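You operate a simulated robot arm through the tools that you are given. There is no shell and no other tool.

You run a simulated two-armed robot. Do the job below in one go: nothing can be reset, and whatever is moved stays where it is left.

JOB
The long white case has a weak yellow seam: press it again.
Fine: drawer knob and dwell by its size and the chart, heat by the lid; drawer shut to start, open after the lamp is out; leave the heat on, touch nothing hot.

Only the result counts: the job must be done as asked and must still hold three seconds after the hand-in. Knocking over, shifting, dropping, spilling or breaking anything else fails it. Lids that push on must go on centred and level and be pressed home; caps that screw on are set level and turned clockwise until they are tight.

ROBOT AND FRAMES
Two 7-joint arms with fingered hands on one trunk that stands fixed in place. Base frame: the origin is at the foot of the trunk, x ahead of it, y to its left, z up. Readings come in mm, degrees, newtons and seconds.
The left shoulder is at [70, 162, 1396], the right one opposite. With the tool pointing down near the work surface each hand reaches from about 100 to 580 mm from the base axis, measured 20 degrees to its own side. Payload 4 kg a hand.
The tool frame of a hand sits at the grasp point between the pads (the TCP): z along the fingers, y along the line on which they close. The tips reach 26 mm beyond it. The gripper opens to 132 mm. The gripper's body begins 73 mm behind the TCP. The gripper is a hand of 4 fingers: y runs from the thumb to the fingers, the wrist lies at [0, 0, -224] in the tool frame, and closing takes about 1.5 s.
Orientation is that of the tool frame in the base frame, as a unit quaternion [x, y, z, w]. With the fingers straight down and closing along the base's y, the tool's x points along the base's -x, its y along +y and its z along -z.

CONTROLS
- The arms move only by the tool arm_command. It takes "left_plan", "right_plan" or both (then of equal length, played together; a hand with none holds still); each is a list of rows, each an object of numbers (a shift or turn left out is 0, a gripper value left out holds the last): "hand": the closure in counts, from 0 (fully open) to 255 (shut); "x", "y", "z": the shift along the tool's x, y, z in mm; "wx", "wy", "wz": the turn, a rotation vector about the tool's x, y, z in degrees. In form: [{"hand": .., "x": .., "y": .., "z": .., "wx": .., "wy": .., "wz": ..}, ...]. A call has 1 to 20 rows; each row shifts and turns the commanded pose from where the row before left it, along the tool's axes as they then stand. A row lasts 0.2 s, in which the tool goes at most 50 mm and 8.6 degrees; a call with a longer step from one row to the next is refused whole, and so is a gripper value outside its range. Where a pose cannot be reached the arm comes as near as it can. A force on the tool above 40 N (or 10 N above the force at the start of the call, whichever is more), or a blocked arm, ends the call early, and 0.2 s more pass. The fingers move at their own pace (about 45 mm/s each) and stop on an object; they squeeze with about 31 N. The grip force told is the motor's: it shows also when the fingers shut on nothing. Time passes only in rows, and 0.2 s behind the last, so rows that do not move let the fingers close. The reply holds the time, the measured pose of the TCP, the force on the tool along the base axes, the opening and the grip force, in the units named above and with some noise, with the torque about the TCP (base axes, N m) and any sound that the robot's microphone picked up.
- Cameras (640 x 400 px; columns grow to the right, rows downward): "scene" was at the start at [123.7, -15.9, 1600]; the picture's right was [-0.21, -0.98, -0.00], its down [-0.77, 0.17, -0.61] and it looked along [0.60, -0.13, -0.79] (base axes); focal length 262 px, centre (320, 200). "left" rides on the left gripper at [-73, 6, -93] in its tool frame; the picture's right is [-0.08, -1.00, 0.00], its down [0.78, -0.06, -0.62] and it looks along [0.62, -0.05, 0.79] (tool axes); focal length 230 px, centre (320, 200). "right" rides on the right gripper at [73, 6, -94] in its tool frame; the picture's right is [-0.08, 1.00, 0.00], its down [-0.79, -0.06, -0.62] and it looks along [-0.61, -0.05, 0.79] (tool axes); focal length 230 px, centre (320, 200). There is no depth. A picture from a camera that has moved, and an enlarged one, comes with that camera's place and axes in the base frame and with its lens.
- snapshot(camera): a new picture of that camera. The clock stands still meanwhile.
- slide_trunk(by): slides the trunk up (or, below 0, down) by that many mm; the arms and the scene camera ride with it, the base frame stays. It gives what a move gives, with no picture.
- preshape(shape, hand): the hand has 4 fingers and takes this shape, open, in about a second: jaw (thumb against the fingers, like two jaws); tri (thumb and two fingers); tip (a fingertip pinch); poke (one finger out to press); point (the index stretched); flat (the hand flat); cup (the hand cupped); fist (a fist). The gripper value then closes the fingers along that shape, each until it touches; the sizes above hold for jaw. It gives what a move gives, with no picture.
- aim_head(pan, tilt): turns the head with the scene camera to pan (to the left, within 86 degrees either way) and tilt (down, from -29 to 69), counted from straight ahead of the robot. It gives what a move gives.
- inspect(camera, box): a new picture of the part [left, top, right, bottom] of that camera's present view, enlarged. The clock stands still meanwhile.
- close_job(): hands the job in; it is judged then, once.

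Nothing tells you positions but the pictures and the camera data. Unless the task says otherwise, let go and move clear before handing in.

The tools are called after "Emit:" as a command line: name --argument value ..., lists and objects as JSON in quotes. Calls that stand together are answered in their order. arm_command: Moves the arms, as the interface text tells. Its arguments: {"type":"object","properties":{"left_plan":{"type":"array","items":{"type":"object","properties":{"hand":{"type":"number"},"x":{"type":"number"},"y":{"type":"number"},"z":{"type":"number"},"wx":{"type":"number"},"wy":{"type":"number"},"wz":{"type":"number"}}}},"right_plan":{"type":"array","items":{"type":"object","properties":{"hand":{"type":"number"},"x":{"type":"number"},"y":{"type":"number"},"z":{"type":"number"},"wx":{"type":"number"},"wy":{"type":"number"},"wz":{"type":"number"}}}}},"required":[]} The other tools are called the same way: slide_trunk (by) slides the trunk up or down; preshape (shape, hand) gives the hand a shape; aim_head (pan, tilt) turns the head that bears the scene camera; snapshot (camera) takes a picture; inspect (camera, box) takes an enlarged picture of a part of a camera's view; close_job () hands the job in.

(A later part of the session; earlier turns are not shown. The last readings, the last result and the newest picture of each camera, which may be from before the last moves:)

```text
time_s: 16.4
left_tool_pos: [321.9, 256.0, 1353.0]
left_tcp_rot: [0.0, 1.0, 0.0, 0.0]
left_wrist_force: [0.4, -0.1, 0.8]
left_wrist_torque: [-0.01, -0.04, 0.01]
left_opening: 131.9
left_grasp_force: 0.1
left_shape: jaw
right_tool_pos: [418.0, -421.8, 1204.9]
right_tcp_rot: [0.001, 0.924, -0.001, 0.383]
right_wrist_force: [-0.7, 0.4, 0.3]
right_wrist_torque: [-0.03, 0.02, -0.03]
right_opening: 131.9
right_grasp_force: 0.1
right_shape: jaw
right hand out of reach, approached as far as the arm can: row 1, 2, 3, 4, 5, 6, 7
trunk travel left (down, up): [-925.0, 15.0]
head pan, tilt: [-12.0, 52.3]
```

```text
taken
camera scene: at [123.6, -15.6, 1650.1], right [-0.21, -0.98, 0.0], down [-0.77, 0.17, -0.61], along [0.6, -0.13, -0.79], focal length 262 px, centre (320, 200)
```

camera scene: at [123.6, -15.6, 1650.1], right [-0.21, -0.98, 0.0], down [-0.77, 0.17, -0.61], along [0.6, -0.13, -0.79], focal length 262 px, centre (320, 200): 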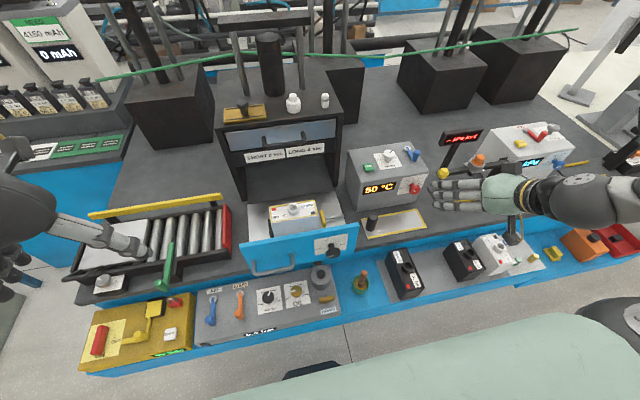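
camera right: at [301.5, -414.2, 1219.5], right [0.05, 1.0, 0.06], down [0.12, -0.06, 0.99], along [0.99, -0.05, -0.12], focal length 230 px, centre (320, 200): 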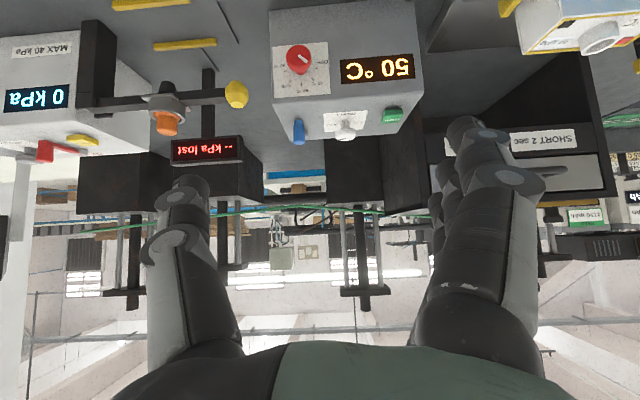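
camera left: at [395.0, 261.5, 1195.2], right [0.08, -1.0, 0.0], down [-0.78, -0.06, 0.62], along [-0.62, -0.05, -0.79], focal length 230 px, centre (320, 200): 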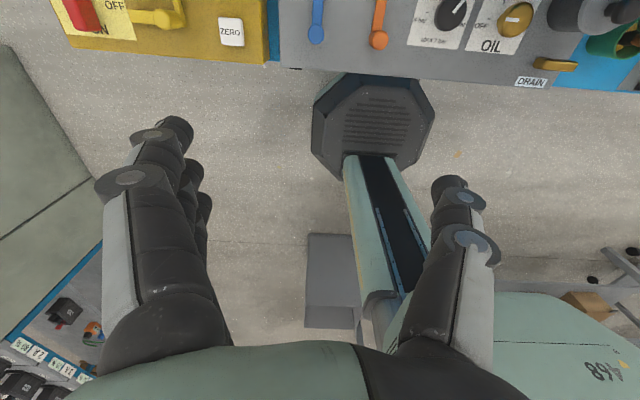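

The joint limits allow more when the wrist hangs lower than the shoulder. I'll lower the hand first and then move it across.

Emit:
arm_command --right_plan '[{"x": 34, "z": 34}, {"x": 34, "z": 34}, {"x": 17, "z": 17}]'

Emit:
arm_command --right_plan '[{"y": 45}, {"y": 45}, {"y": 45}]'

Emit:
snapshot --camera "scene"

```text
time_s: 17.2
left_tool_pos: [323.0, 255.4, 1352.9]
left_tcp_rot: [0.0, 1.0, 0.0, 0.0]
left_wrist_force: [0.5, -0.1, 0.1]
left_wrist_torque: [0.0, 0.0, -0.01]
left_opening: 132.0
left_grasp_force: 0.0
left_shape: jaw
right_tool_pos: [419.5, -422.5, 1085.2]
right_tcp_rot: [0.0, 0.924, 0.0, 0.383]
right_wrist_force: [-0.1, 0.3, 0.3]
right_wrist_torque: [-0.01, 0.01, 0.01]
right_opening: 132.0
right_grasp_force: 0.2
right_shape: jaw
trunk travel left (down, up): [-925.0, 15.0]
head pan, tilt: [-12.0, 52.3]
```

```text
time_s: 18.1
left_tool_pos: [323.2, 255.5, 1352.8]
left_tcp_rot: [0.0, 1.0, 0.001, -0.001]
left_wrist_force: [0.7, 0.1, 0.2]
left_wrist_torque: [0.0, 0.01, 0.01]
left_opening: 131.9
left_grasp_force: 0.1
left_shape: jaw
right_tool_pos: [417.7, -285.4, 1084.6]
right_tcp_rot: [0.0, 0.924, 0.0, 0.382]
right_wrist_force: [0.3, -0.4, 0.8]
right_wrist_torque: [-0.03, 0.02, 0.01]
right_opening: 132.1
right_grasp_force: 0.1
right_shape: jaw
trunk travel left (down, up): [-925.0, 15.0]
head pan, tilt: [-12.0, 52.3]
```

```text
taken
camera scene: at [123.9, -15.2, 1650.1], right [-0.21, -0.98, 0.0], down [-0.77, 0.17, -0.61], along [0.6, -0.13, -0.79], focal length 262 px, centre (320, 200)
```

scene: 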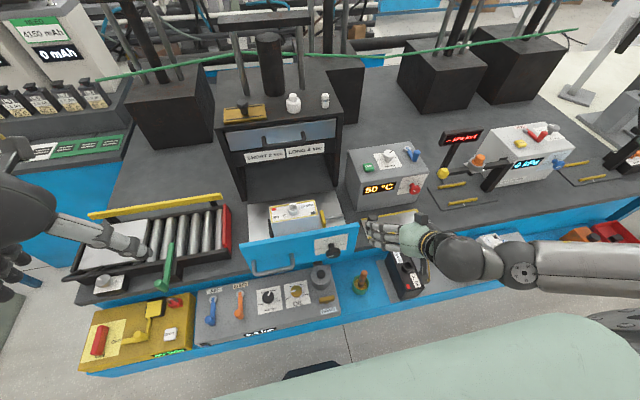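

The hand moves freely at this height. I'll go on toward the drawer knob and then look at it with the wrist camera.

Emit:
arm_command --right_plan '[{"y": 45, "x": 10, "z": -10}, {"y": 45, "x": 10, "z": -10}, {"y": 45, "x": 10, "z": -10}, {"y": 24, "x": 20, "z": 10}]'

Emit:
snapshot --camera "right"

Emit:
snapshot --camera "scene"

```text
time_s: 19.1
left_tool_pos: [322.8, 256.8, 1350.6]
left_tcp_rot: [0.0, 1.0, 0.0, -0.001]
left_wrist_force: [-1.0, 1.2, -0.2]
left_wrist_torque: [0.02, 0.01, 0.0]
left_opening: 131.7
left_grasp_force: 0.0
left_shape: jaw
right_tool_pos: [407.9, -219.1, 1058.1]
right_tcp_rot: [0.0, 0.924, -0.001, 0.382]
right_wrist_force: [-1.0, -0.2, -0.1]
right_wrist_torque: [-0.03, 0.04, -0.01]
right_opening: 132.1
right_grasp_force: 0.1
right_shape: jaw
right hand out of reach, approached as far as the arm can: row 1, 2, 3
trunk travel left (down, up): [-925.0, 15.0]
head pan, tilt: [-12.0, 52.3]
```

```text
taken
camera right: at [290.6, -213.3, 1073.5], right [0.05, 1.0, 0.05], down [0.12, -0.06, 0.99], along [0.99, -0.05, -0.12], focal length 230 px, centre (320, 200)
```

right: 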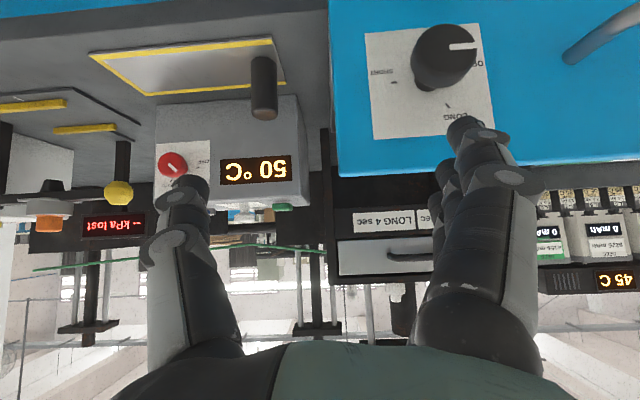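

```text
taken
camera scene: at [124.4, -14.1, 1650.1], right [-0.21, -0.98, 0.0], down [-0.77, 0.16, -0.61], along [0.6, -0.13, -0.79], focal length 262 px, centre (320, 200)
```

scene: 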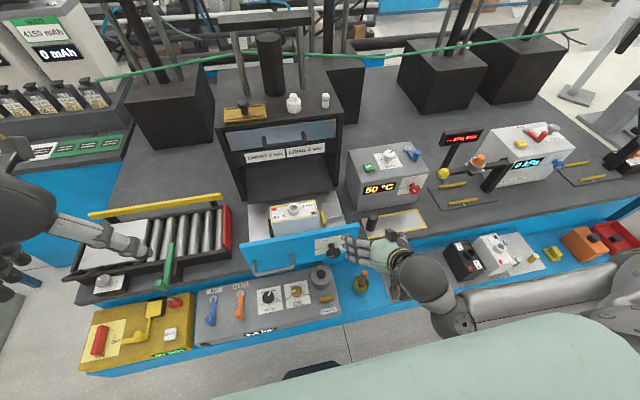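

The wrist camera sees the drawer knob at OPEN, and the wrist can't come closer than about 300 mm to the shoulder. I'll zoom in to fix the knob's place before lowering the hand in front of it.

Emit:
inspect --camera "right" --box '[360, 0, 520, 100]'

Emit:
inspect --camera "scene" --box '[230, 200, 390, 300]'

```text
4.00 times, centred on (440, 50) of right
camera zoom: at [290.6, -213.3, 1073.5], right [0.05, 1.0, 0.05], down [0.12, -0.06, 0.99], along [0.99, -0.05, -0.12], focal length 920 px, centre (-160, 800)
```

zoom: 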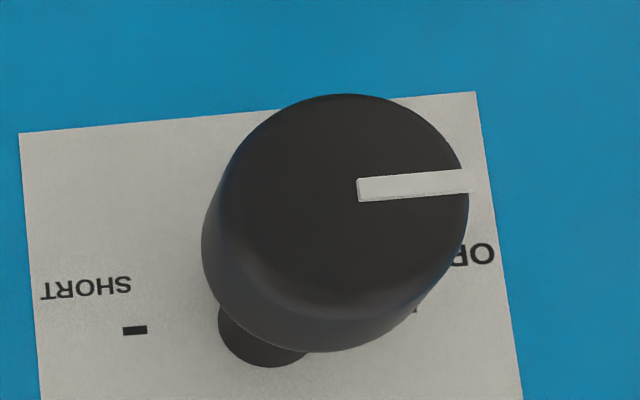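

```text
4.00 times, centred on (310, 250) of scene
camera zoom: at [124.4, -14.1, 1650.1], right [-0.21, -0.98, 0.0], down [-0.77, 0.16, -0.61], along [0.6, -0.13, -0.79], focal length 1047 px, centre (360, 0)
```

zoom: 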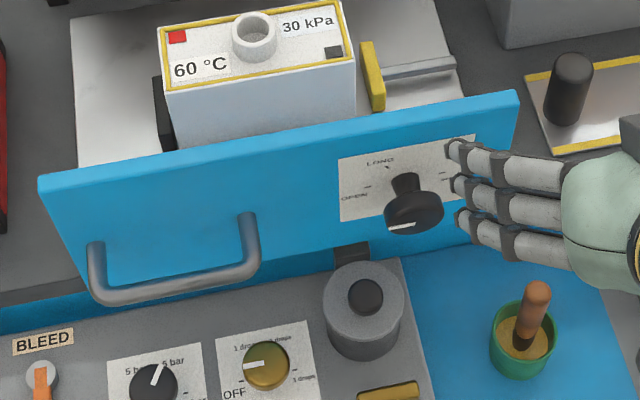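

The knob face centre is about [445, -124.5, 951], the knob is about 44 mm across, and the panel plane is at x≈482. I'll back off, lower, tilt the hand to 67° and line it up in front of the knob.

Emit:
arm_command --right_plan '[{"x": 34, "z": 17.7}, {"x": 34, "z": 17.7}, {"wy": -7.4}, {"wy": -7.3}, {"wy": -7.3}, {"y": 32}, {"y": 32}, {"y": 30}]'

Emit:
snapshot --camera "right"

Emit:
snapshot --camera "scene"

```text
time_s: 20.9
left_tool_pos: [322.5, 256.3, 1353.4]
left_tcp_rot: [0.0, 1.0, 0.0, 0.0]
left_wrist_force: [0.0, 0.0, -0.1]
left_wrist_torque: [-0.05, 0.0, 0.03]
left_opening: 131.7
left_grasp_force: 0.0
left_shape: jaw
right_tool_pos: [383.9, -126.1, 986.2]
right_tcp_rot: [-0.001, 0.834, 0.0, 0.552]
right_wrist_force: [0.2, -0.5, 0.5]
right_wrist_torque: [0.0, 0.03, -0.02]
right_opening: 132.1
right_grasp_force: 0.0
right_shape: jaw
trunk travel left (down, up): [-925.0, 15.0]
head pan, tilt: [-12.0, 52.3]
```

```text
taken
camera right: at [269.0, -119.3, 956.5], right [0.03, 1.0, 0.07], down [-0.26, -0.06, 0.96], along [0.96, -0.05, 0.26], focal length 230 px, centre (320, 200)
```

right: 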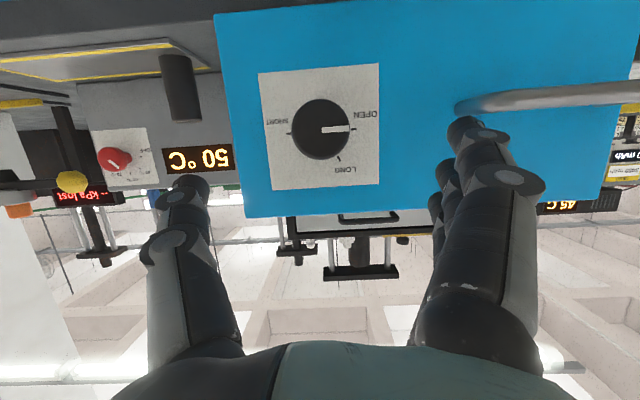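

```text
taken
camera scene: at [122.9, -14.4, 1650.1], right [-0.21, -0.98, 0.0], down [-0.77, 0.16, -0.61], along [0.6, -0.13, -0.79], focal length 262 px, centre (320, 200)
```

scene: 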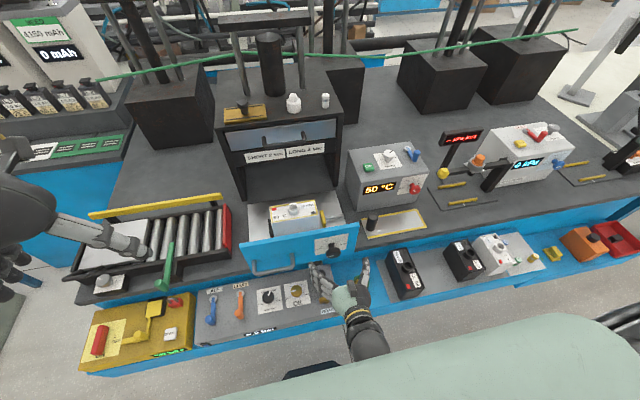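

The hand is lined up in front of the drawer knob. I'll zoom in to check the alignment and the clearance to the handle's right post.

Emit:
inspect --camera "right" --box '[240, 50, 400, 200]'

Emit:
inspect --camera "right" --box '[400, 60, 560, 210]'

Emit:
inspect --camera "scene" --box '[240, 210, 400, 310]'

```text
2.67 times, centred on (320, 125) of right
camera zoom: at [269.0, -119.3, 956.5], right [0.03, 1.0, 0.07], down [-0.26, -0.06, 0.96], along [0.96, -0.05, 0.26], focal length 614 px, centre (320, 400)
```

zoom: 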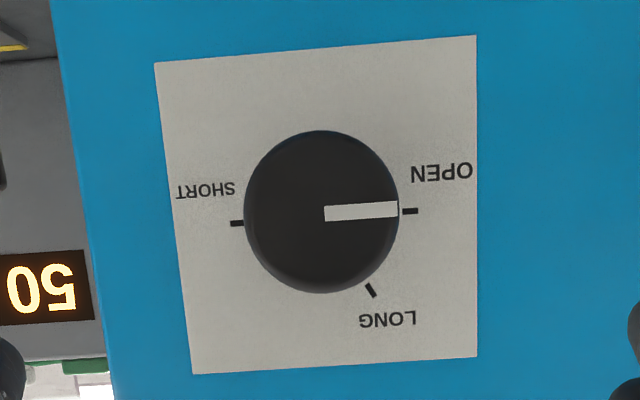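

```text
2.67 times, centred on (480, 135) of right
camera zoom: at [269.0, -119.3, 956.5], right [0.03, 1.0, 0.07], down [-0.26, -0.06, 0.96], along [0.96, -0.05, 0.26], focal length 614 px, centre (-107, 373)
```

zoom: 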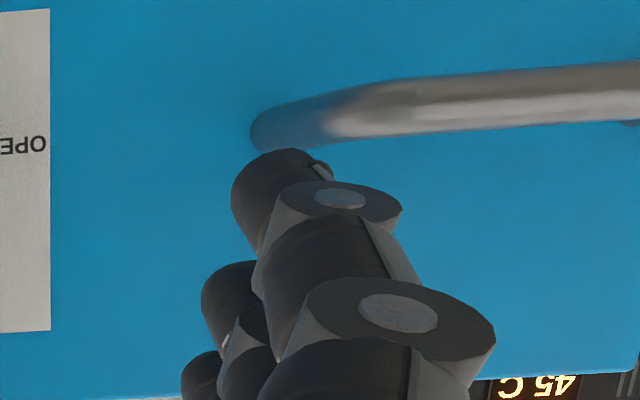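

```text
4.00 times, centred on (320, 260) of scene
camera zoom: at [122.9, -14.4, 1650.1], right [-0.21, -0.98, 0.0], down [-0.77, 0.16, -0.61], along [0.6, -0.13, -0.79], focal length 1047 px, centre (320, -40)
```

zoom: 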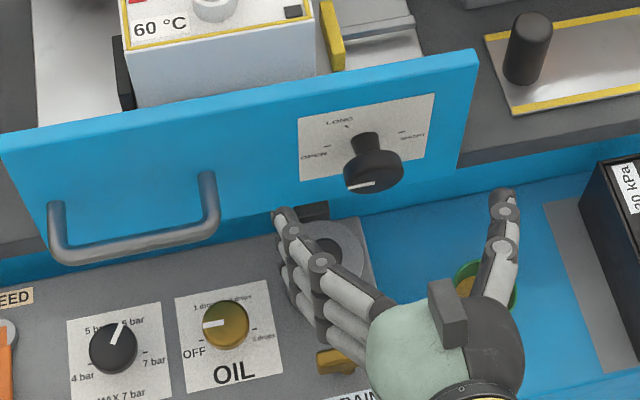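

The alignment is confirmed: the knob centre is at y≈-124, z≈950.5 and the ticks are 60° apart. I'll move in around the knob.

Emit:
arm_command --right_plan '[{"x": 6, "y": 1, "z": 25}, {"x": 4, "y": 0.5, "z": 25}, {"x": 1.5, "z": 12.5}]'

Emit:
snapshot --camera "right"

Emit:
inspect --camera "scene" --box '[240, 210, 400, 310]'

```text
time_s: 21.6
left_tool_pos: [322.8, 254.7, 1351.8]
left_tcp_rot: [0.0, 1.0, 0.0, -0.001]
left_wrist_force: [-0.2, 0.2, 0.4]
left_wrist_torque: [-0.02, 0.0, -0.01]
left_opening: 131.9
left_grasp_force: 0.0
left_shape: jaw
right_tool_pos: [437.6, -123.5, 948.9]
right_tcp_rot: [0.0, 0.834, 0.001, 0.552]
right_wrist_force: [1.0, 1.0, -0.6]
right_wrist_torque: [-0.01, -0.01, 0.0]
right_opening: 132.1
right_grasp_force: 0.0
right_shape: jaw
trunk travel left (down, up): [-925.0, 15.0]
head pan, tilt: [-12.0, 52.3]
```

```text
taken
camera right: at [323.5, -116.6, 919.4], right [0.03, 1.0, 0.07], down [-0.26, -0.06, 0.96], along [0.96, -0.05, 0.26], focal length 230 px, centre (320, 200)
```

right: 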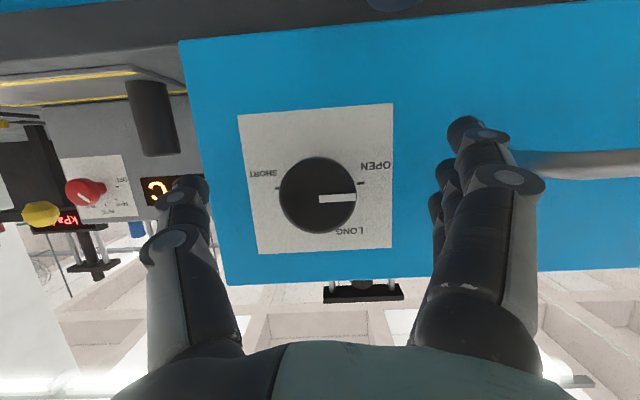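

```text
4.00 times, centred on (320, 260) of scene
camera zoom: at [123.7, -15.8, 1650.1], right [-0.21, -0.98, 0.0], down [-0.77, 0.17, -0.61], along [0.6, -0.13, -0.79], focal length 1047 px, centre (320, -40)
```

zoom: 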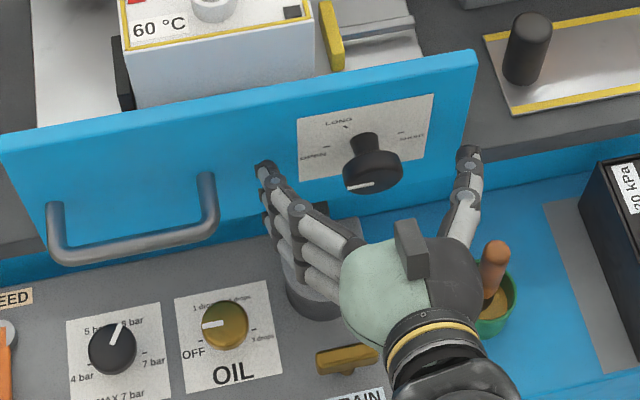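

The knob sits centred between the thumb and fingers with no contact force. I'll close on it.

Emit:
arm_command --right_plan '[{"hand": 255}, {}, {}, {}, {}, {}, {}, {}]'

Emit:
snapshot --camera "right"

Emit:
inspect --camera "scene" --box '[240, 210, 400, 310]'

```text
time_s: 23.4
left_tool_pos: [323.0, 255.1, 1352.2]
left_tcp_rot: [0.0, 1.0, 0.001, 0.0]
left_wrist_force: [-0.2, 0.3, -0.3]
left_wrist_torque: [-0.01, 0.02, 0.01]
left_opening: 132.0
left_grasp_force: 0.0
left_shape: jaw
right_tool_pos: [437.3, -124.2, 949.4]
right_tcp_rot: [0.0, 0.834, -0.001, 0.552]
right_wrist_force: [0.9, -2.7, -0.3]
right_wrist_torque: [-0.04, 0.03, -0.04]
right_opening: 24.8
right_grasp_force: 16.2
right_shape: jaw
trunk travel left (down, up): [-925.0, 15.0]
head pan, tilt: [-12.0, 52.3]
```

```text
taken
camera right: at [323.6, -117.2, 919.4], right [0.03, 1.0, 0.07], down [-0.26, -0.06, 0.96], along [0.96, -0.05, 0.26], focal length 230 px, centre (320, 200)
```

right: 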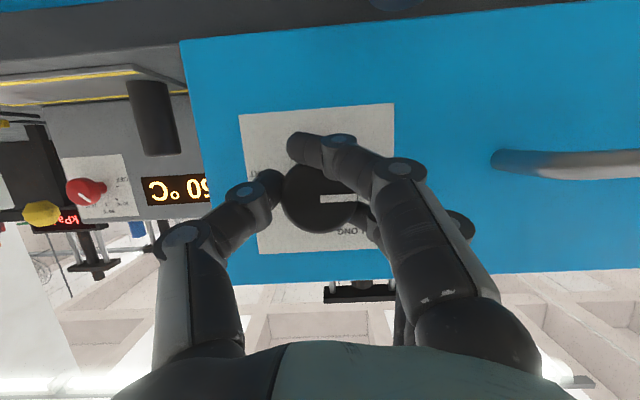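

```text
4.00 times, centred on (320, 260) of scene
camera zoom: at [123.7, -15.8, 1650.0], right [-0.21, -0.98, 0.0], down [-0.77, 0.17, -0.61], along [0.6, -0.13, -0.79], focal length 1047 px, centre (320, -40)
```

zoom: 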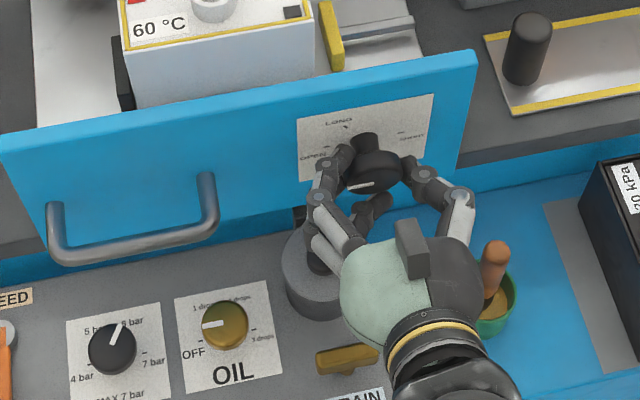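

Thumb and fingers hold the knob. I'll turn it clockwise (about base +x) 30° first and check.

Emit:
arm_command --right_plan '[{"wx": -2.93, "wz": 6.91}, {"wx": -2.93, "wz": 6.91}, {"wx": -2.93, "wz": 6.91}, {"wx": -2.93, "wz": 6.91}]'

Emit:
snapshot --camera "right"

Emit:
inspect --camera "scene" --box '[240, 210, 400, 310]'

```text
time_s: 24.4
left_tool_pos: [322.8, 254.2, 1353.1]
left_tcp_rot: [0.0, 1.0, 0.001, 0.0]
left_wrist_force: [-0.1, -0.4, -0.2]
left_wrist_torque: [0.04, -0.01, -0.03]
left_opening: 132.0
left_grasp_force: 0.1
left_shape: jaw
right_tool_pos: [437.1, -123.7, 948.7]
right_tcp_rot: [0.143, 0.806, 0.217, 0.532]
right_wrist_force: [2.4, -3.4, -2.4]
right_wrist_torque: [-0.01, 0.11, -0.05]
right_opening: 23.2
right_grasp_force: 30.8
right_shape: jaw
trunk travel left (down, up): [-925.0, 15.0]
head pan, tilt: [-12.0, 52.3]
```

```text
taken
camera right: at [323.7, -103.2, 926.4], right [0.03, 0.83, 0.56], down [-0.26, -0.54, 0.8], along [0.97, -0.17, 0.2], focal length 230 px, centre (320, 200)
```

right: 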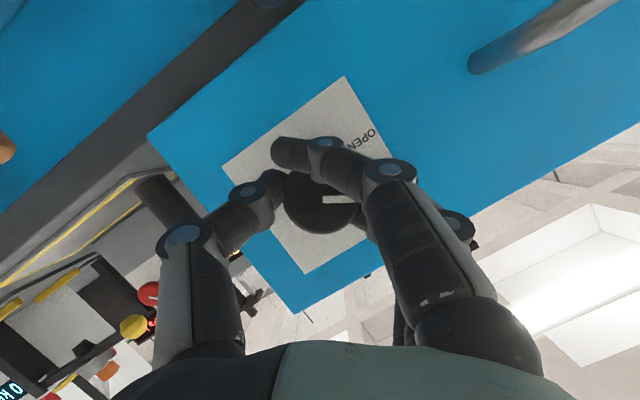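

```text
4.00 times, centred on (320, 260) of scene
camera zoom: at [124.7, -16.5, 1649.9], right [-0.21, -0.98, 0.0], down [-0.77, 0.17, -0.61], along [0.6, -0.13, -0.79], focal length 1047 px, centre (320, -40)
```

zoom: 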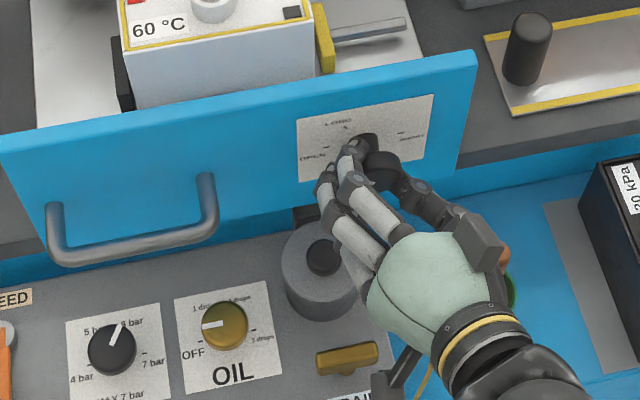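

The knob turns with the hand, and the yellow stop has moved up to the case. I'll turn the remaining 30°.

Emit:
arm_command --right_plan '[{"wx": -2.93, "wz": 6.91}, {"wx": -2.93, "wz": 6.91}, {"wx": -2.93, "wz": 6.91}, {"wx": -2.93, "wz": 6.91}]'

Emit:
inspect --camera "right" --box '[200, 100, 440, 280]'

Emit:
inspect --camera "scene" --box '[240, 190, 400, 290]'

```text
time_s: 25.4
left_tool_pos: [323.0, 255.1, 1353.4]
left_tcp_rot: [-0.001, 1.0, 0.0, 0.0]
left_wrist_force: [0.0, 0.2, 0.5]
left_wrist_torque: [-0.01, -0.02, 0.0]
left_opening: 131.9
left_grasp_force: 0.1
left_shape: jaw
right_tool_pos: [438.3, -123.8, 949.5]
right_tcp_rot: [0.278, 0.722, 0.418, 0.477]
right_wrist_force: [2.7, -0.8, -4.1]
right_wrist_torque: [-0.07, 0.12, 0.08]
right_opening: 23.1
right_grasp_force: 30.6
right_shape: jaw
trunk travel left (down, up): [-925.0, 15.0]
head pan, tilt: [-12.0, 52.3]
```

```text
2.22 times, centred on (320, 190) of right
camera zoom: at [323.8, -93.5, 940.0], right [0.03, 0.43, 0.9], down [-0.26, -0.87, 0.43], along [0.96, -0.25, 0.09], focal length 511 px, centre (320, 222)
```

zoom: 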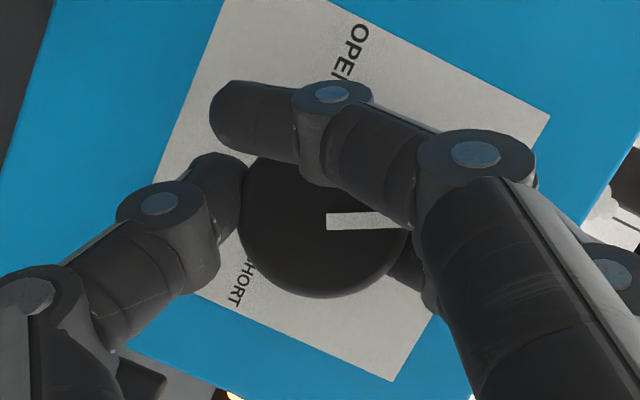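

```text
4.00 times, centred on (320, 240) of scene
camera zoom: at [124.4, -15.8, 1650.0], right [-0.21, -0.98, 0.0], down [-0.77, 0.17, -0.61], along [0.6, -0.13, -0.79], focal length 1047 px, centre (320, 40)
```

zoom: 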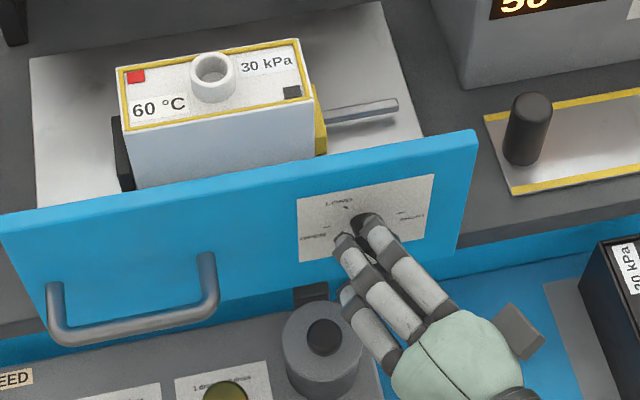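

The pointer reads about 61° from OPEN, so it's at LONG, and the yellow stop is against the case. I'll release the knob and back straight off.

Emit:
arm_command --right_plan '[{"hand": 60}, {}, {}, {}, {}, {}]'

Emit:
arm_command --right_plan '[{"z": -15}, {"z": -20}, {"z": -25}]'

Emit:
inspect --camera "scene" --box '[240, 190, 400, 290]'

Emit:
snapshot --camera "right"

```text
time_s: 26.9
left_tool_pos: [322.0, 254.5, 1352.3]
left_tcp_rot: [0.001, 1.0, -0.001, -0.001]
left_wrist_force: [0.2, 0.2, 0.4]
left_wrist_torque: [-0.01, 0.04, 0.0]
left_opening: 131.8
left_grasp_force: 0.0
left_shape: jaw
right_tool_pos: [438.0, -123.9, 948.9]
right_tcp_rot: [0.277, 0.722, 0.417, 0.478]
right_wrist_force: [0.1, -0.1, 0.8]
right_wrist_torque: [0.02, -0.02, 0.02]
right_opening: 100.6
right_grasp_force: 0.1
right_shape: jaw
trunk travel left (down, up): [-925.0, 15.0]
head pan, tilt: [-12.0, 52.3]
```

```text
time_s: 27.6
left_tool_pos: [321.6, 255.4, 1352.3]
left_tcp_rot: [0.0, 1.0, 0.0, 0.0]
left_wrist_force: [-0.6, -0.4, 0.2]
left_wrist_torque: [0.01, 0.01, 0.02]
left_opening: 131.7
left_grasp_force: 0.2
left_shape: jaw
right_tool_pos: [382.1, -145.3, 962.8]
right_tcp_rot: [0.276, 0.721, 0.417, 0.479]
right_wrist_force: [0.2, -0.3, 0.4]
right_wrist_torque: [-0.01, 0.01, 0.01]
right_opening: 100.9
right_grasp_force: 0.1
right_shape: jaw
trunk travel left (down, up): [-925.0, 15.0]
head pan, tilt: [-12.0, 52.3]
```

```text
4.00 times, centred on (320, 240) of scene
camera zoom: at [122.4, -15.9, 1650.1], right [-0.21, -0.98, 0.0], down [-0.77, 0.17, -0.61], along [0.6, -0.13, -0.79], focal length 1047 px, centre (320, 40)
```

zoom: 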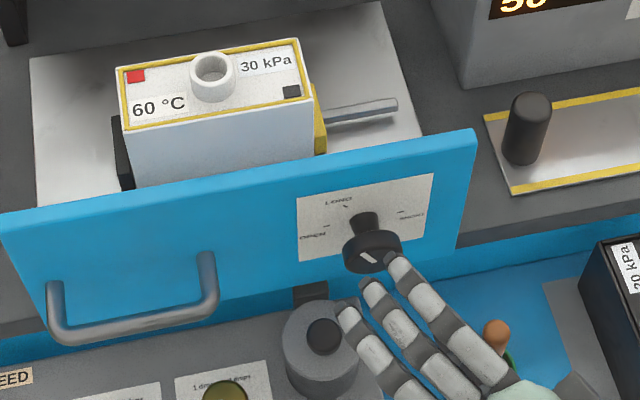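

```text
taken
camera right: at [267.2, -114.3, 952.5], right [0.03, 0.44, 0.9], down [-0.26, -0.87, 0.43], along [0.96, -0.25, 0.09], focal length 230 px, centre (320, 200)
```

right: 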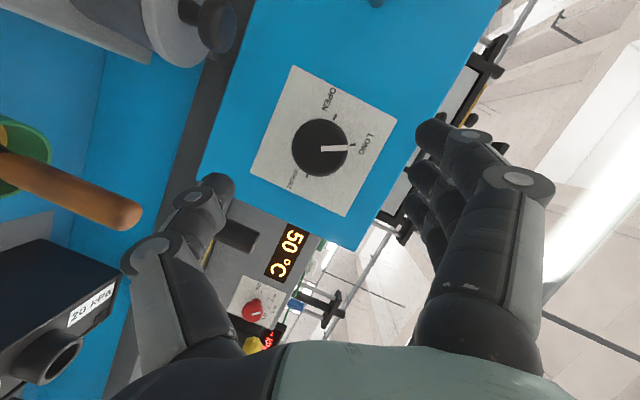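

The pointer lies on the LONG mark. I'll check it close up, then lift the hand and undo its roll on the way to the heat knob.

Emit:
inspect --camera "right" --box '[240, 60, 400, 220]'

Emit:
arm_command --right_plan '[{"wx": 2.93, "wz": -6.91, "z": -5}, {"wx": 2.93, "wz": -6.91, "z": -5}, {"wx": 2.93, "wz": -6.91, "z": -5}, {"wx": 2.93, "wz": -6.91, "z": -5}, {"wx": 2.93, "wz": -6.91}, {"wx": 2.93, "wz": -6.91}, {"wx": 2.93, "wz": -6.91}, {"wx": 2.93, "wz": -6.91}]'

```text
2.50 times, centred on (320, 140) of right
camera zoom: at [267.2, -114.3, 952.5], right [0.03, 0.44, 0.9], down [-0.26, -0.87, 0.43], along [0.96, -0.25, 0.09], focal length 575 px, centre (320, 350)
```

zoom: 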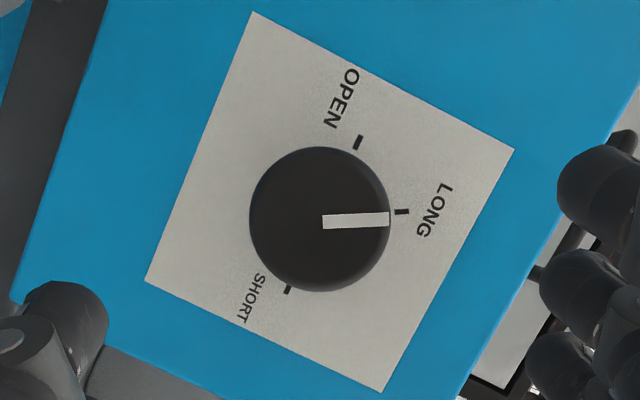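

```text
time_s: 29.4
left_tool_pos: [322.0, 256.3, 1351.9]
left_tcp_rot: [-0.001, 1.0, 0.0, 0.0]
left_wrist_force: [0.5, -0.5, 0.0]
left_wrist_torque: [0.0, 0.0, -0.03]
left_opening: 131.9
left_grasp_force: 0.0
left_shape: jaw
right_tool_pos: [363.4, -151.0, 967.6]
right_tcp_rot: [0.0, 0.834, -0.002, 0.552]
right_wrist_force: [0.9, 0.4, 0.4]
right_wrist_torque: [0.02, -0.01, -0.01]
right_opening: 100.6
right_grasp_force: 0.0
right_shape: jaw
trunk travel left (down, up): [-925.0, 15.0]
head pan, tilt: [-12.0, 52.3]
```

The drawer knob is exactly on LONG. Next is the heat knob, so I'll carry the right hand up and over to its side, then lower the trunk so the arm can reach.

Emit:
arm_command --right_plan '[{"y": -43, "x": -22.3, "z": 1.4}, {"y": -43, "x": -22.3, "z": 1.4}, {"y": -43, "x": -22.3, "z": 1.4}, {"y": -43, "x": -22.3, "z": 1.4}, {"y": -43, "x": -22.3, "z": 1.4}, {"y": -43, "x": -22.3, "z": 1.4}, {"y": -41, "x": -22.3, "z": 1.4}, {"x": -40, "z": -10}, {"x": -40, "z": 0}]'

Emit:
snapshot --camera "scene"

```text
time_s: 31.4
left_tool_pos: [322.7, 255.0, 1351.9]
left_tcp_rot: [0.0, 1.0, 0.0, -0.001]
left_wrist_force: [0.9, -0.8, 0.2]
left_wrist_torque: [0.02, 0.03, 0.01]
left_opening: 131.7
left_grasp_force: 0.1
left_shape: jaw
right_tool_pos: [454.6, -451.3, 1184.4]
right_tcp_rot: [0.0, 0.834, 0.0, 0.551]
right_wrist_force: [-0.2, 0.0, -0.8]
right_wrist_torque: [0.01, -0.01, -0.01]
right_opening: 100.7
right_grasp_force: 0.1
right_shape: jaw
trunk travel left (down, up): [-925.0, 15.0]
head pan, tilt: [-12.0, 52.3]
```

```text
taken
camera scene: at [124.5, -15.1, 1650.0], right [-0.21, -0.98, 0.0], down [-0.77, 0.16, -0.61], along [0.6, -0.13, -0.79], focal length 262 px, centre (320, 200)
```

scene: 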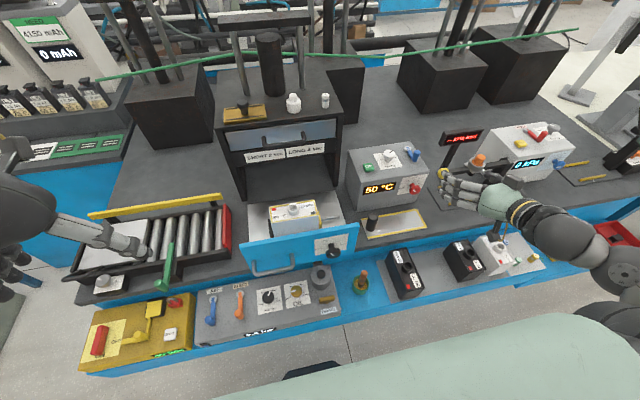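

The hand is at [455, -451, 1184] with open space below. I'll lower the trunk 200 mm so it comes level with the heat knob.

Emit:
slide_trunk --by -200

Emit:
snapshot --camera "right"

Emit:
snapshot --camera "scene"

```text
time_s: 33.6
left_tool_pos: [323.7, 254.6, 1153.3]
left_tcp_rot: [-0.001, 1.0, 0.001, 0.0]
left_wrist_force: [0.1, -1.2, -0.3]
left_wrist_torque: [0.04, -0.03, 0.0]
left_opening: 131.9
left_grasp_force: 0.1
left_shape: jaw
right_tool_pos: [453.4, -451.2, 985.1]
right_tcp_rot: [-0.001, 0.834, 0.001, 0.552]
right_wrist_force: [-0.3, -0.5, 0.0]
right_wrist_torque: [0.01, -0.01, -0.02]
right_opening: 100.5
right_grasp_force: 0.1
right_shape: jaw
trunk travel left (down, up): [-725.0, 215.0]
head pan, tilt: [-12.0, 52.3]
```

```text
taken
camera right: at [340.4, -444.5, 955.1], right [0.03, 1.0, 0.07], down [-0.26, -0.06, 0.96], along [0.96, -0.05, 0.26], focal length 230 px, centre (320, 200)
```

right: 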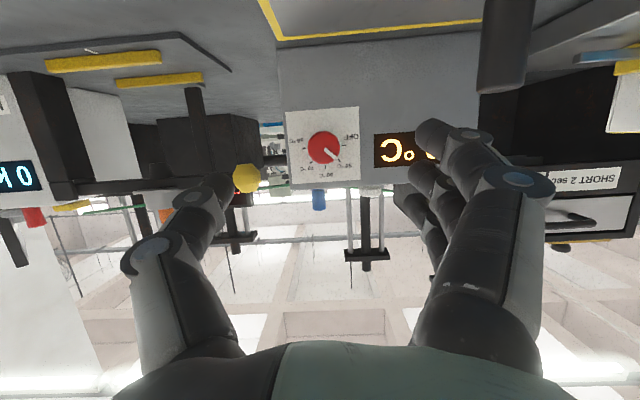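

```text
taken
camera scene: at [123.4, -15.7, 1450.1], right [-0.21, -0.98, 0.0], down [-0.77, 0.17, -0.61], along [0.6, -0.13, -0.79], focal length 262 px, centre (320, 200)
```

scene: 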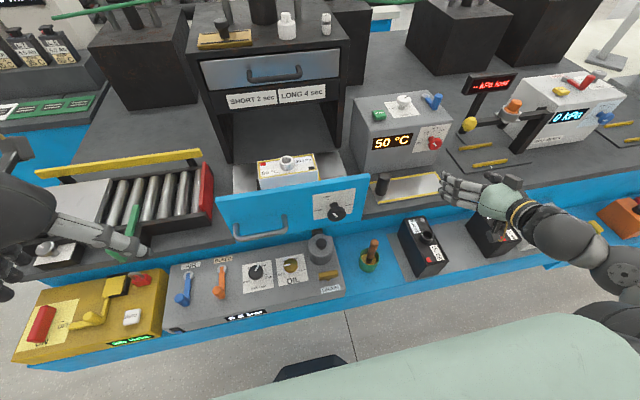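

The heat knob is confirmed at y≈-450.5, z≈966.5, and the black peg at about [545, -304, 928] is well clear of the hand. I'll move in most of the way first.

Emit:
arm_command --right_plan '[{"x": -11.5, "z": 40}, {"x": -11.5, "y": 0.5, "z": 40}, {"x": -6, "z": 23}]'

Emit:
snapshot --camera "right"

Emit:
inspect --camera "scene" --box '[360, 80, 520, 220]'

```text
time_s: 34.4
left_tool_pos: [323.5, 255.4, 1152.0]
left_tcp_rot: [0.0, 1.0, -0.001, 0.0]
left_wrist_force: [0.1, -0.2, 0.3]
left_wrist_torque: [0.0, 0.01, 0.0]
left_opening: 132.1
left_grasp_force: 0.0
left_shape: jaw
right_tool_pos: [560.9, -450.4, 970.2]
right_tcp_rot: [0.001, 0.834, -0.001, 0.552]
right_wrist_force: [0.5, -0.3, -0.1]
right_wrist_torque: [-0.01, 0.0, -0.02]
right_opening: 100.7
right_grasp_force: 0.1
right_shape: jaw
trunk travel left (down, up): [-725.0, 215.0]
head pan, tilt: [-12.0, 52.3]
```

```text
taken
camera right: at [447.0, -443.7, 940.0], right [0.03, 1.0, 0.07], down [-0.26, -0.06, 0.96], along [0.97, -0.05, 0.26], focal length 230 px, centre (320, 200)
```

right: 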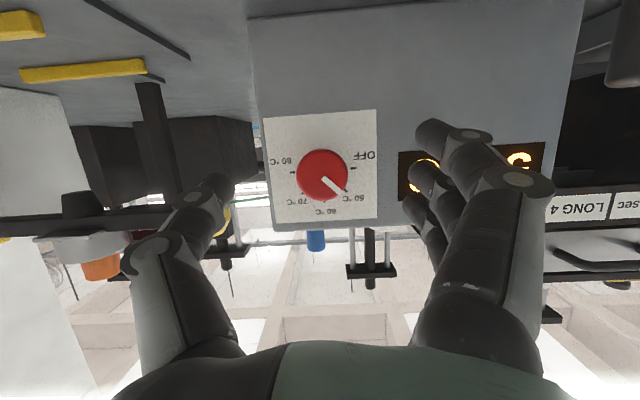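

```text
2.86 times, centred on (440, 150) of scene
camera zoom: at [123.7, -15.6, 1450.1], right [-0.21, -0.98, 0.0], down [-0.77, 0.17, -0.61], along [0.6, -0.13, -0.79], focal length 748 px, centre (-23, 343)
```

zoom: 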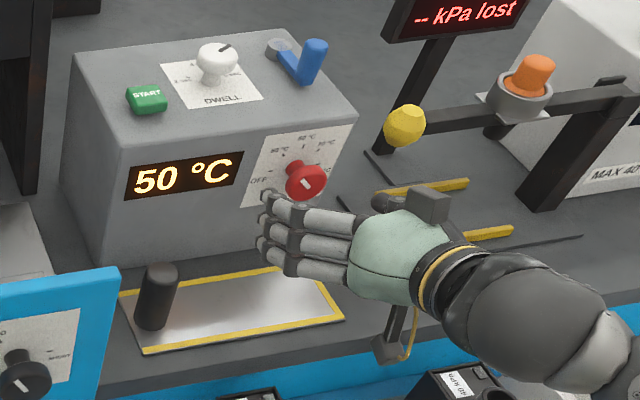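

It lines up well. I'll make the last ~36 mm approach and close on the heat knob.

Emit:
arm_command --right_plan '[{"x": -5, "z": 17}, {"x": -5, "z": 17}]'

Emit:
arm_command --right_plan '[{"hand": 255}, {}, {}, {}, {}, {}, {}]'

Emit:
snapshot --camera "right"

Emit:
inspect --camera "scene" --box '[360, 80, 520, 220]'

```text
time_s: 35.0
left_tool_pos: [324.0, 255.5, 1151.7]
left_tcp_rot: [0.001, 1.0, 0.0, -0.001]
left_wrist_force: [-0.4, -0.6, -0.1]
left_wrist_torque: [0.01, 0.01, -0.02]
left_opening: 131.8
left_grasp_force: 0.1
left_shape: jaw
right_tool_pos: [596.8, -450.7, 966.3]
right_tcp_rot: [0.0, 0.834, 0.0, 0.551]
right_wrist_force: [0.3, -0.5, 1.1]
right_wrist_torque: [0.01, -0.02, 0.02]
right_opening: 100.5
right_grasp_force: 0.1
right_shape: jaw
trunk travel left (down, up): [-725.0, 215.0]
head pan, tilt: [-12.0, 52.3]
```

```text
time_s: 36.6
left_tool_pos: [323.6, 254.5, 1151.6]
left_tcp_rot: [0.0, 1.0, 0.0, 0.0]
left_wrist_force: [1.0, -0.8, -0.7]
left_wrist_torque: [0.01, 0.01, -0.05]
left_opening: 131.8
left_grasp_force: 0.1
left_shape: jaw
right_tool_pos: [596.1, -452.6, 965.6]
right_tcp_rot: [0.001, 0.834, -0.001, 0.552]
right_wrist_force: [1.2, -2.5, 0.4]
right_wrist_torque: [-0.07, -0.01, 0.01]
right_opening: 19.0
right_grasp_force: 31.3
right_shape: jaw
trunk travel left (down, up): [-725.0, 215.0]
head pan, tilt: [-12.0, 52.3]
```

```text
taken
camera right: at [481.6, -445.5, 936.2], right [0.03, 1.0, 0.07], down [-0.26, -0.06, 0.96], along [0.96, -0.05, 0.26], focal length 230 px, centre (320, 200)
```

right: 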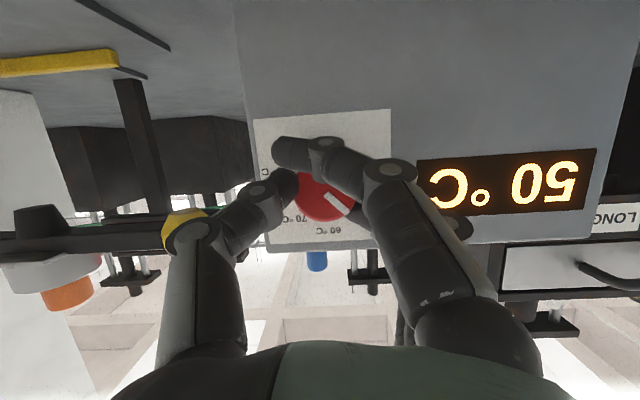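

```text
2.86 times, centred on (440, 150) of scene
camera zoom: at [123.9, -16.5, 1450.0], right [-0.21, -0.98, 0.0], down [-0.77, 0.17, -0.61], along [0.6, -0.13, -0.79], focal length 748 px, centre (-23, 343)
```

zoom: 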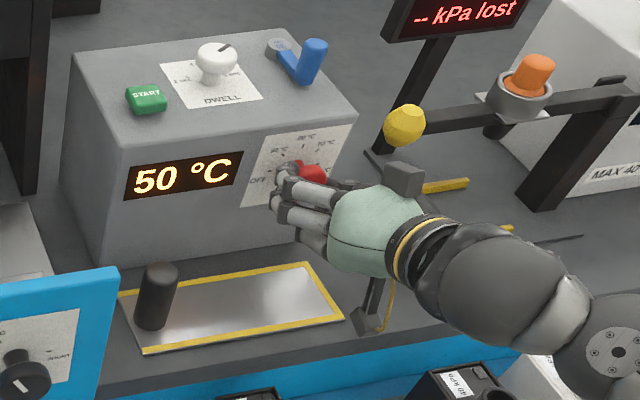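

I have a firm grip on the heat knob. I'll turn it 45° clockwise to 60 °C.

Emit:
arm_command --right_plan '[{"wx": -2.93, "wz": 6.91}, {"wx": -2.93, "wz": 6.91}, {"wx": -2.93, "wz": 6.91}, {"wx": -2.93, "wz": 6.91}, {"wx": -2.93, "wz": 6.91}, {"wx": -2.93, "wz": 6.91}]'

Emit:
inspect --camera "right" --box '[200, 100, 440, 280]'

Emit:
inspect --camera "scene" --box '[360, 80, 520, 220]'

```text
time_s: 38.0
left_tool_pos: [323.7, 254.4, 1152.7]
left_tcp_rot: [0.0, 1.0, 0.0, 0.0]
left_wrist_force: [-0.8, 0.5, 0.1]
left_wrist_torque: [0.06, 0.0, -0.03]
left_opening: 131.8
left_grasp_force: 0.1
left_shape: jaw
right_tool_pos: [595.7, -452.4, 964.7]
right_tcp_rot: [0.213, 0.771, 0.32, 0.508]
right_wrist_force: [-2.3, -4.2, -10.9]
right_wrist_torque: [-0.01, 0.17, 0.0]
right_opening: 18.6
right_grasp_force: 31.2
right_shape: jaw
trunk travel left (down, up): [-725.0, 215.0]
head pan, tilt: [-12.0, 52.3]
```

```text
2.22 times, centred on (320, 190) of right
camera zoom: at [481.5, -425.3, 948.5], right [0.03, 0.65, 0.76], down [-0.26, -0.73, 0.64], along [0.97, -0.22, 0.14], focal length 511 px, centre (320, 222)
```

zoom: 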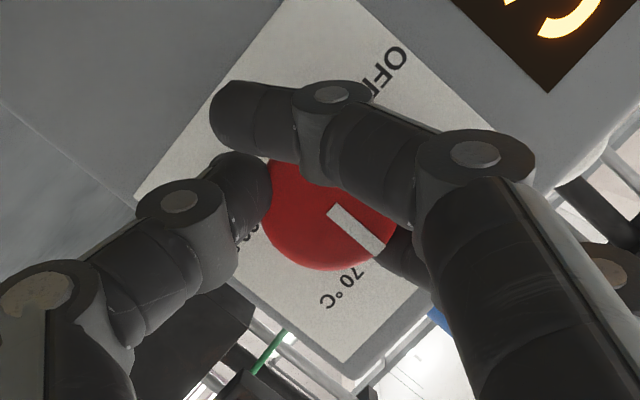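

```text
2.86 times, centred on (440, 150) of scene
camera zoom: at [124.5, -17.6, 1449.8], right [-0.21, -0.98, 0.0], down [-0.77, 0.17, -0.61], along [0.6, -0.13, -0.79], focal length 748 px, centre (-23, 343)
```

zoom: 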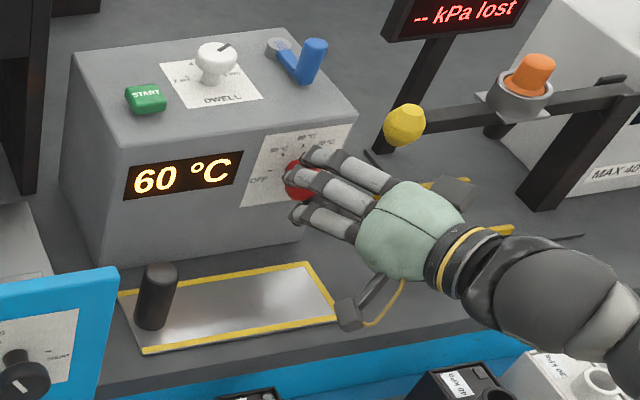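

The display reads 60 °C and the pointer is straight up. I'll release the knob and back off.

Emit:
arm_command --right_plan '[{"hand": 60}, {}, {}, {}, {}, {}]'

Emit:
arm_command --right_plan '[{"z": -15}, {"z": -20}, {"z": -25}, {"z": -30}]'

Emit:
inspect --camera "right" --box '[200, 100, 440, 280]'

Emit:
inspect --camera "scene" --box '[360, 80, 520, 220]'

```text
time_s: 39.4
left_tool_pos: [323.2, 255.3, 1152.0]
left_tcp_rot: [0.0, 1.0, -0.001, 0.0]
left_wrist_force: [-0.1, -0.1, -0.1]
left_wrist_torque: [0.0, 0.02, 0.02]
left_opening: 131.9
left_grasp_force: 0.0
left_shape: jaw
right_tool_pos: [595.8, -451.3, 967.0]
right_tcp_rot: [0.211, 0.77, 0.319, 0.51]
right_wrist_force: [0.0, -0.1, -0.1]
right_wrist_torque: [-0.03, 0.0, 0.0]
right_opening: 100.7
right_grasp_force: 0.0
right_shape: jaw
trunk travel left (down, up): [-725.0, 215.0]
head pan, tilt: [-12.0, 52.3]
```

```text
time_s: 40.4
left_tool_pos: [321.4, 255.8, 1153.6]
left_tcp_rot: [0.0, 1.0, 0.001, 0.0]
left_wrist_force: [-0.4, -0.5, -0.3]
left_wrist_torque: [0.01, 0.02, -0.03]
left_opening: 132.0
left_grasp_force: 0.1
left_shape: jaw
right_tool_pos: [511.4, -474.1, 994.5]
right_tcp_rot: [0.211, 0.77, 0.319, 0.51]
right_wrist_force: [0.0, -0.7, 0.3]
right_wrist_torque: [-0.03, 0.0, 0.04]
right_opening: 100.6
right_grasp_force: 0.1
right_shape: jaw
trunk travel left (down, up): [-725.0, 215.0]
head pan, tilt: [-12.0, 52.3]
```

```text
2.22 times, centred on (320, 190) of right
camera zoom: at [397.9, -448.1, 977.2], right [0.03, 0.65, 0.76], down [-0.26, -0.72, 0.64], along [0.96, -0.22, 0.15], focal length 511 px, centre (320, 222)
```

zoom: 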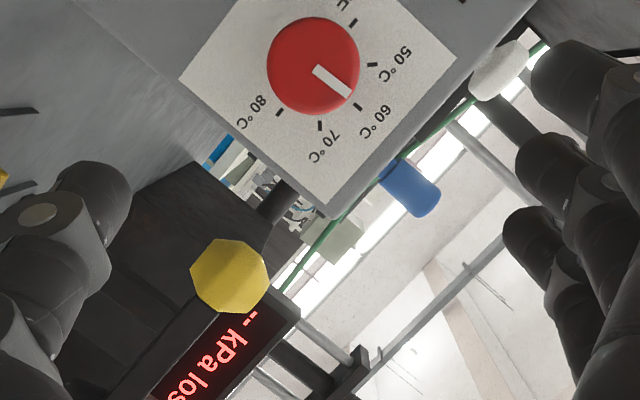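

```text
2.86 times, centred on (440, 150) of scene
camera zoom: at [122.0, -15.6, 1450.2], right [-0.21, -0.98, 0.0], down [-0.77, 0.16, -0.61], along [0.6, -0.13, -0.79], focal length 748 px, centre (-23, 343)
```

zoom: 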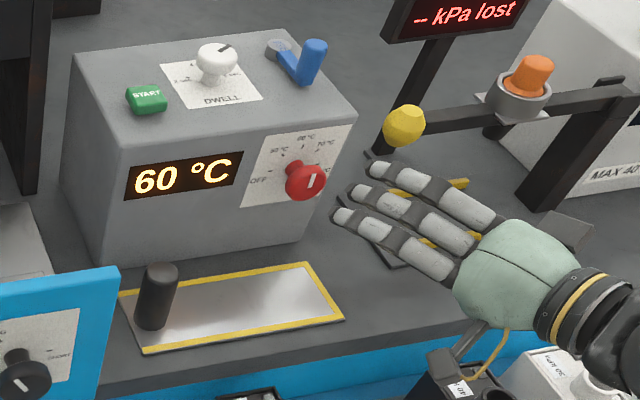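

Heat is set to 60 °C. Next is the dwell knob on the box top. I'll undo the hand's roll, raise it above the box and tilt it back to 45°.

Emit:
arm_command --right_plan '[{"wx": 2.93, "wz": -6.91}, {"wx": 2.93, "wz": -6.91}, {"wx": 2.93, "wz": -6.91}, {"wx": 2.93, "wz": -6.91}, {"wx": 2.93, "wz": -6.91}, {"wx": 2.93, "wz": -6.91}, {"x": -41.4, "z": -17.6}, {"x": -41.4, "z": -17.6}, {"x": -41.4, "z": -17.6}, {"x": -20, "z": -9, "wy": 7.4}, {"wy": 7.3}, {"wy": 7.3}]'

Emit:
snapshot --camera "scene"

Emit:
snapshot --camera "right"

```text
time_s: 43.0
left_tool_pos: [323.7, 256.1, 1153.1]
left_tcp_rot: [0.0, 1.0, 0.0, -0.001]
left_wrist_force: [1.5, 0.2, -1.6]
left_wrist_torque: [0.02, 0.0, 0.03]
left_opening: 131.8
left_grasp_force: 0.1
left_shape: jaw
right_tool_pos: [511.9, -475.8, 1147.6]
right_tcp_rot: [-0.001, 0.925, 0.0, 0.38]
right_wrist_force: [0.0, 0.2, 0.5]
right_wrist_torque: [-0.01, -0.01, 0.01]
right_opening: 100.8
right_grasp_force: 0.1
right_shape: jaw
trunk travel left (down, up): [-725.0, 215.0]
head pan, tilt: [-12.0, 52.3]
```

```text
taken
camera scene: at [124.2, -15.0, 1449.9], right [-0.21, -0.98, 0.0], down [-0.77, 0.16, -0.61], along [0.6, -0.13, -0.79], focal length 262 px, centre (320, 200)
```

scene: 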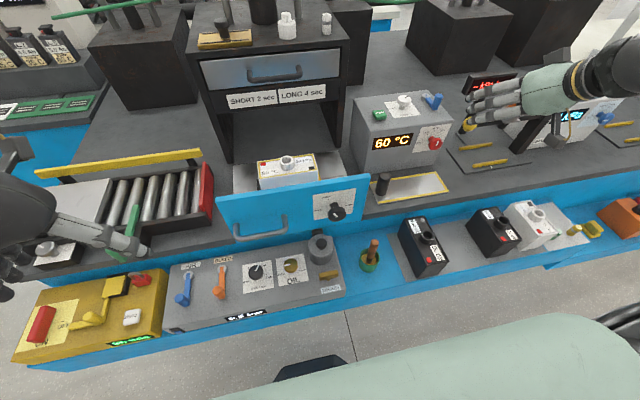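

```text
taken
camera right: at [394.6, -469.0, 1164.5], right [0.06, 1.0, 0.05], down [0.12, -0.06, 0.99], along [0.99, -0.05, -0.12], focal length 230 px, centre (320, 200)
```

right: 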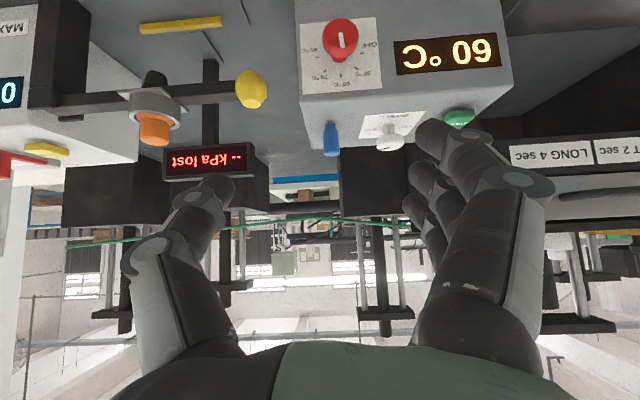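

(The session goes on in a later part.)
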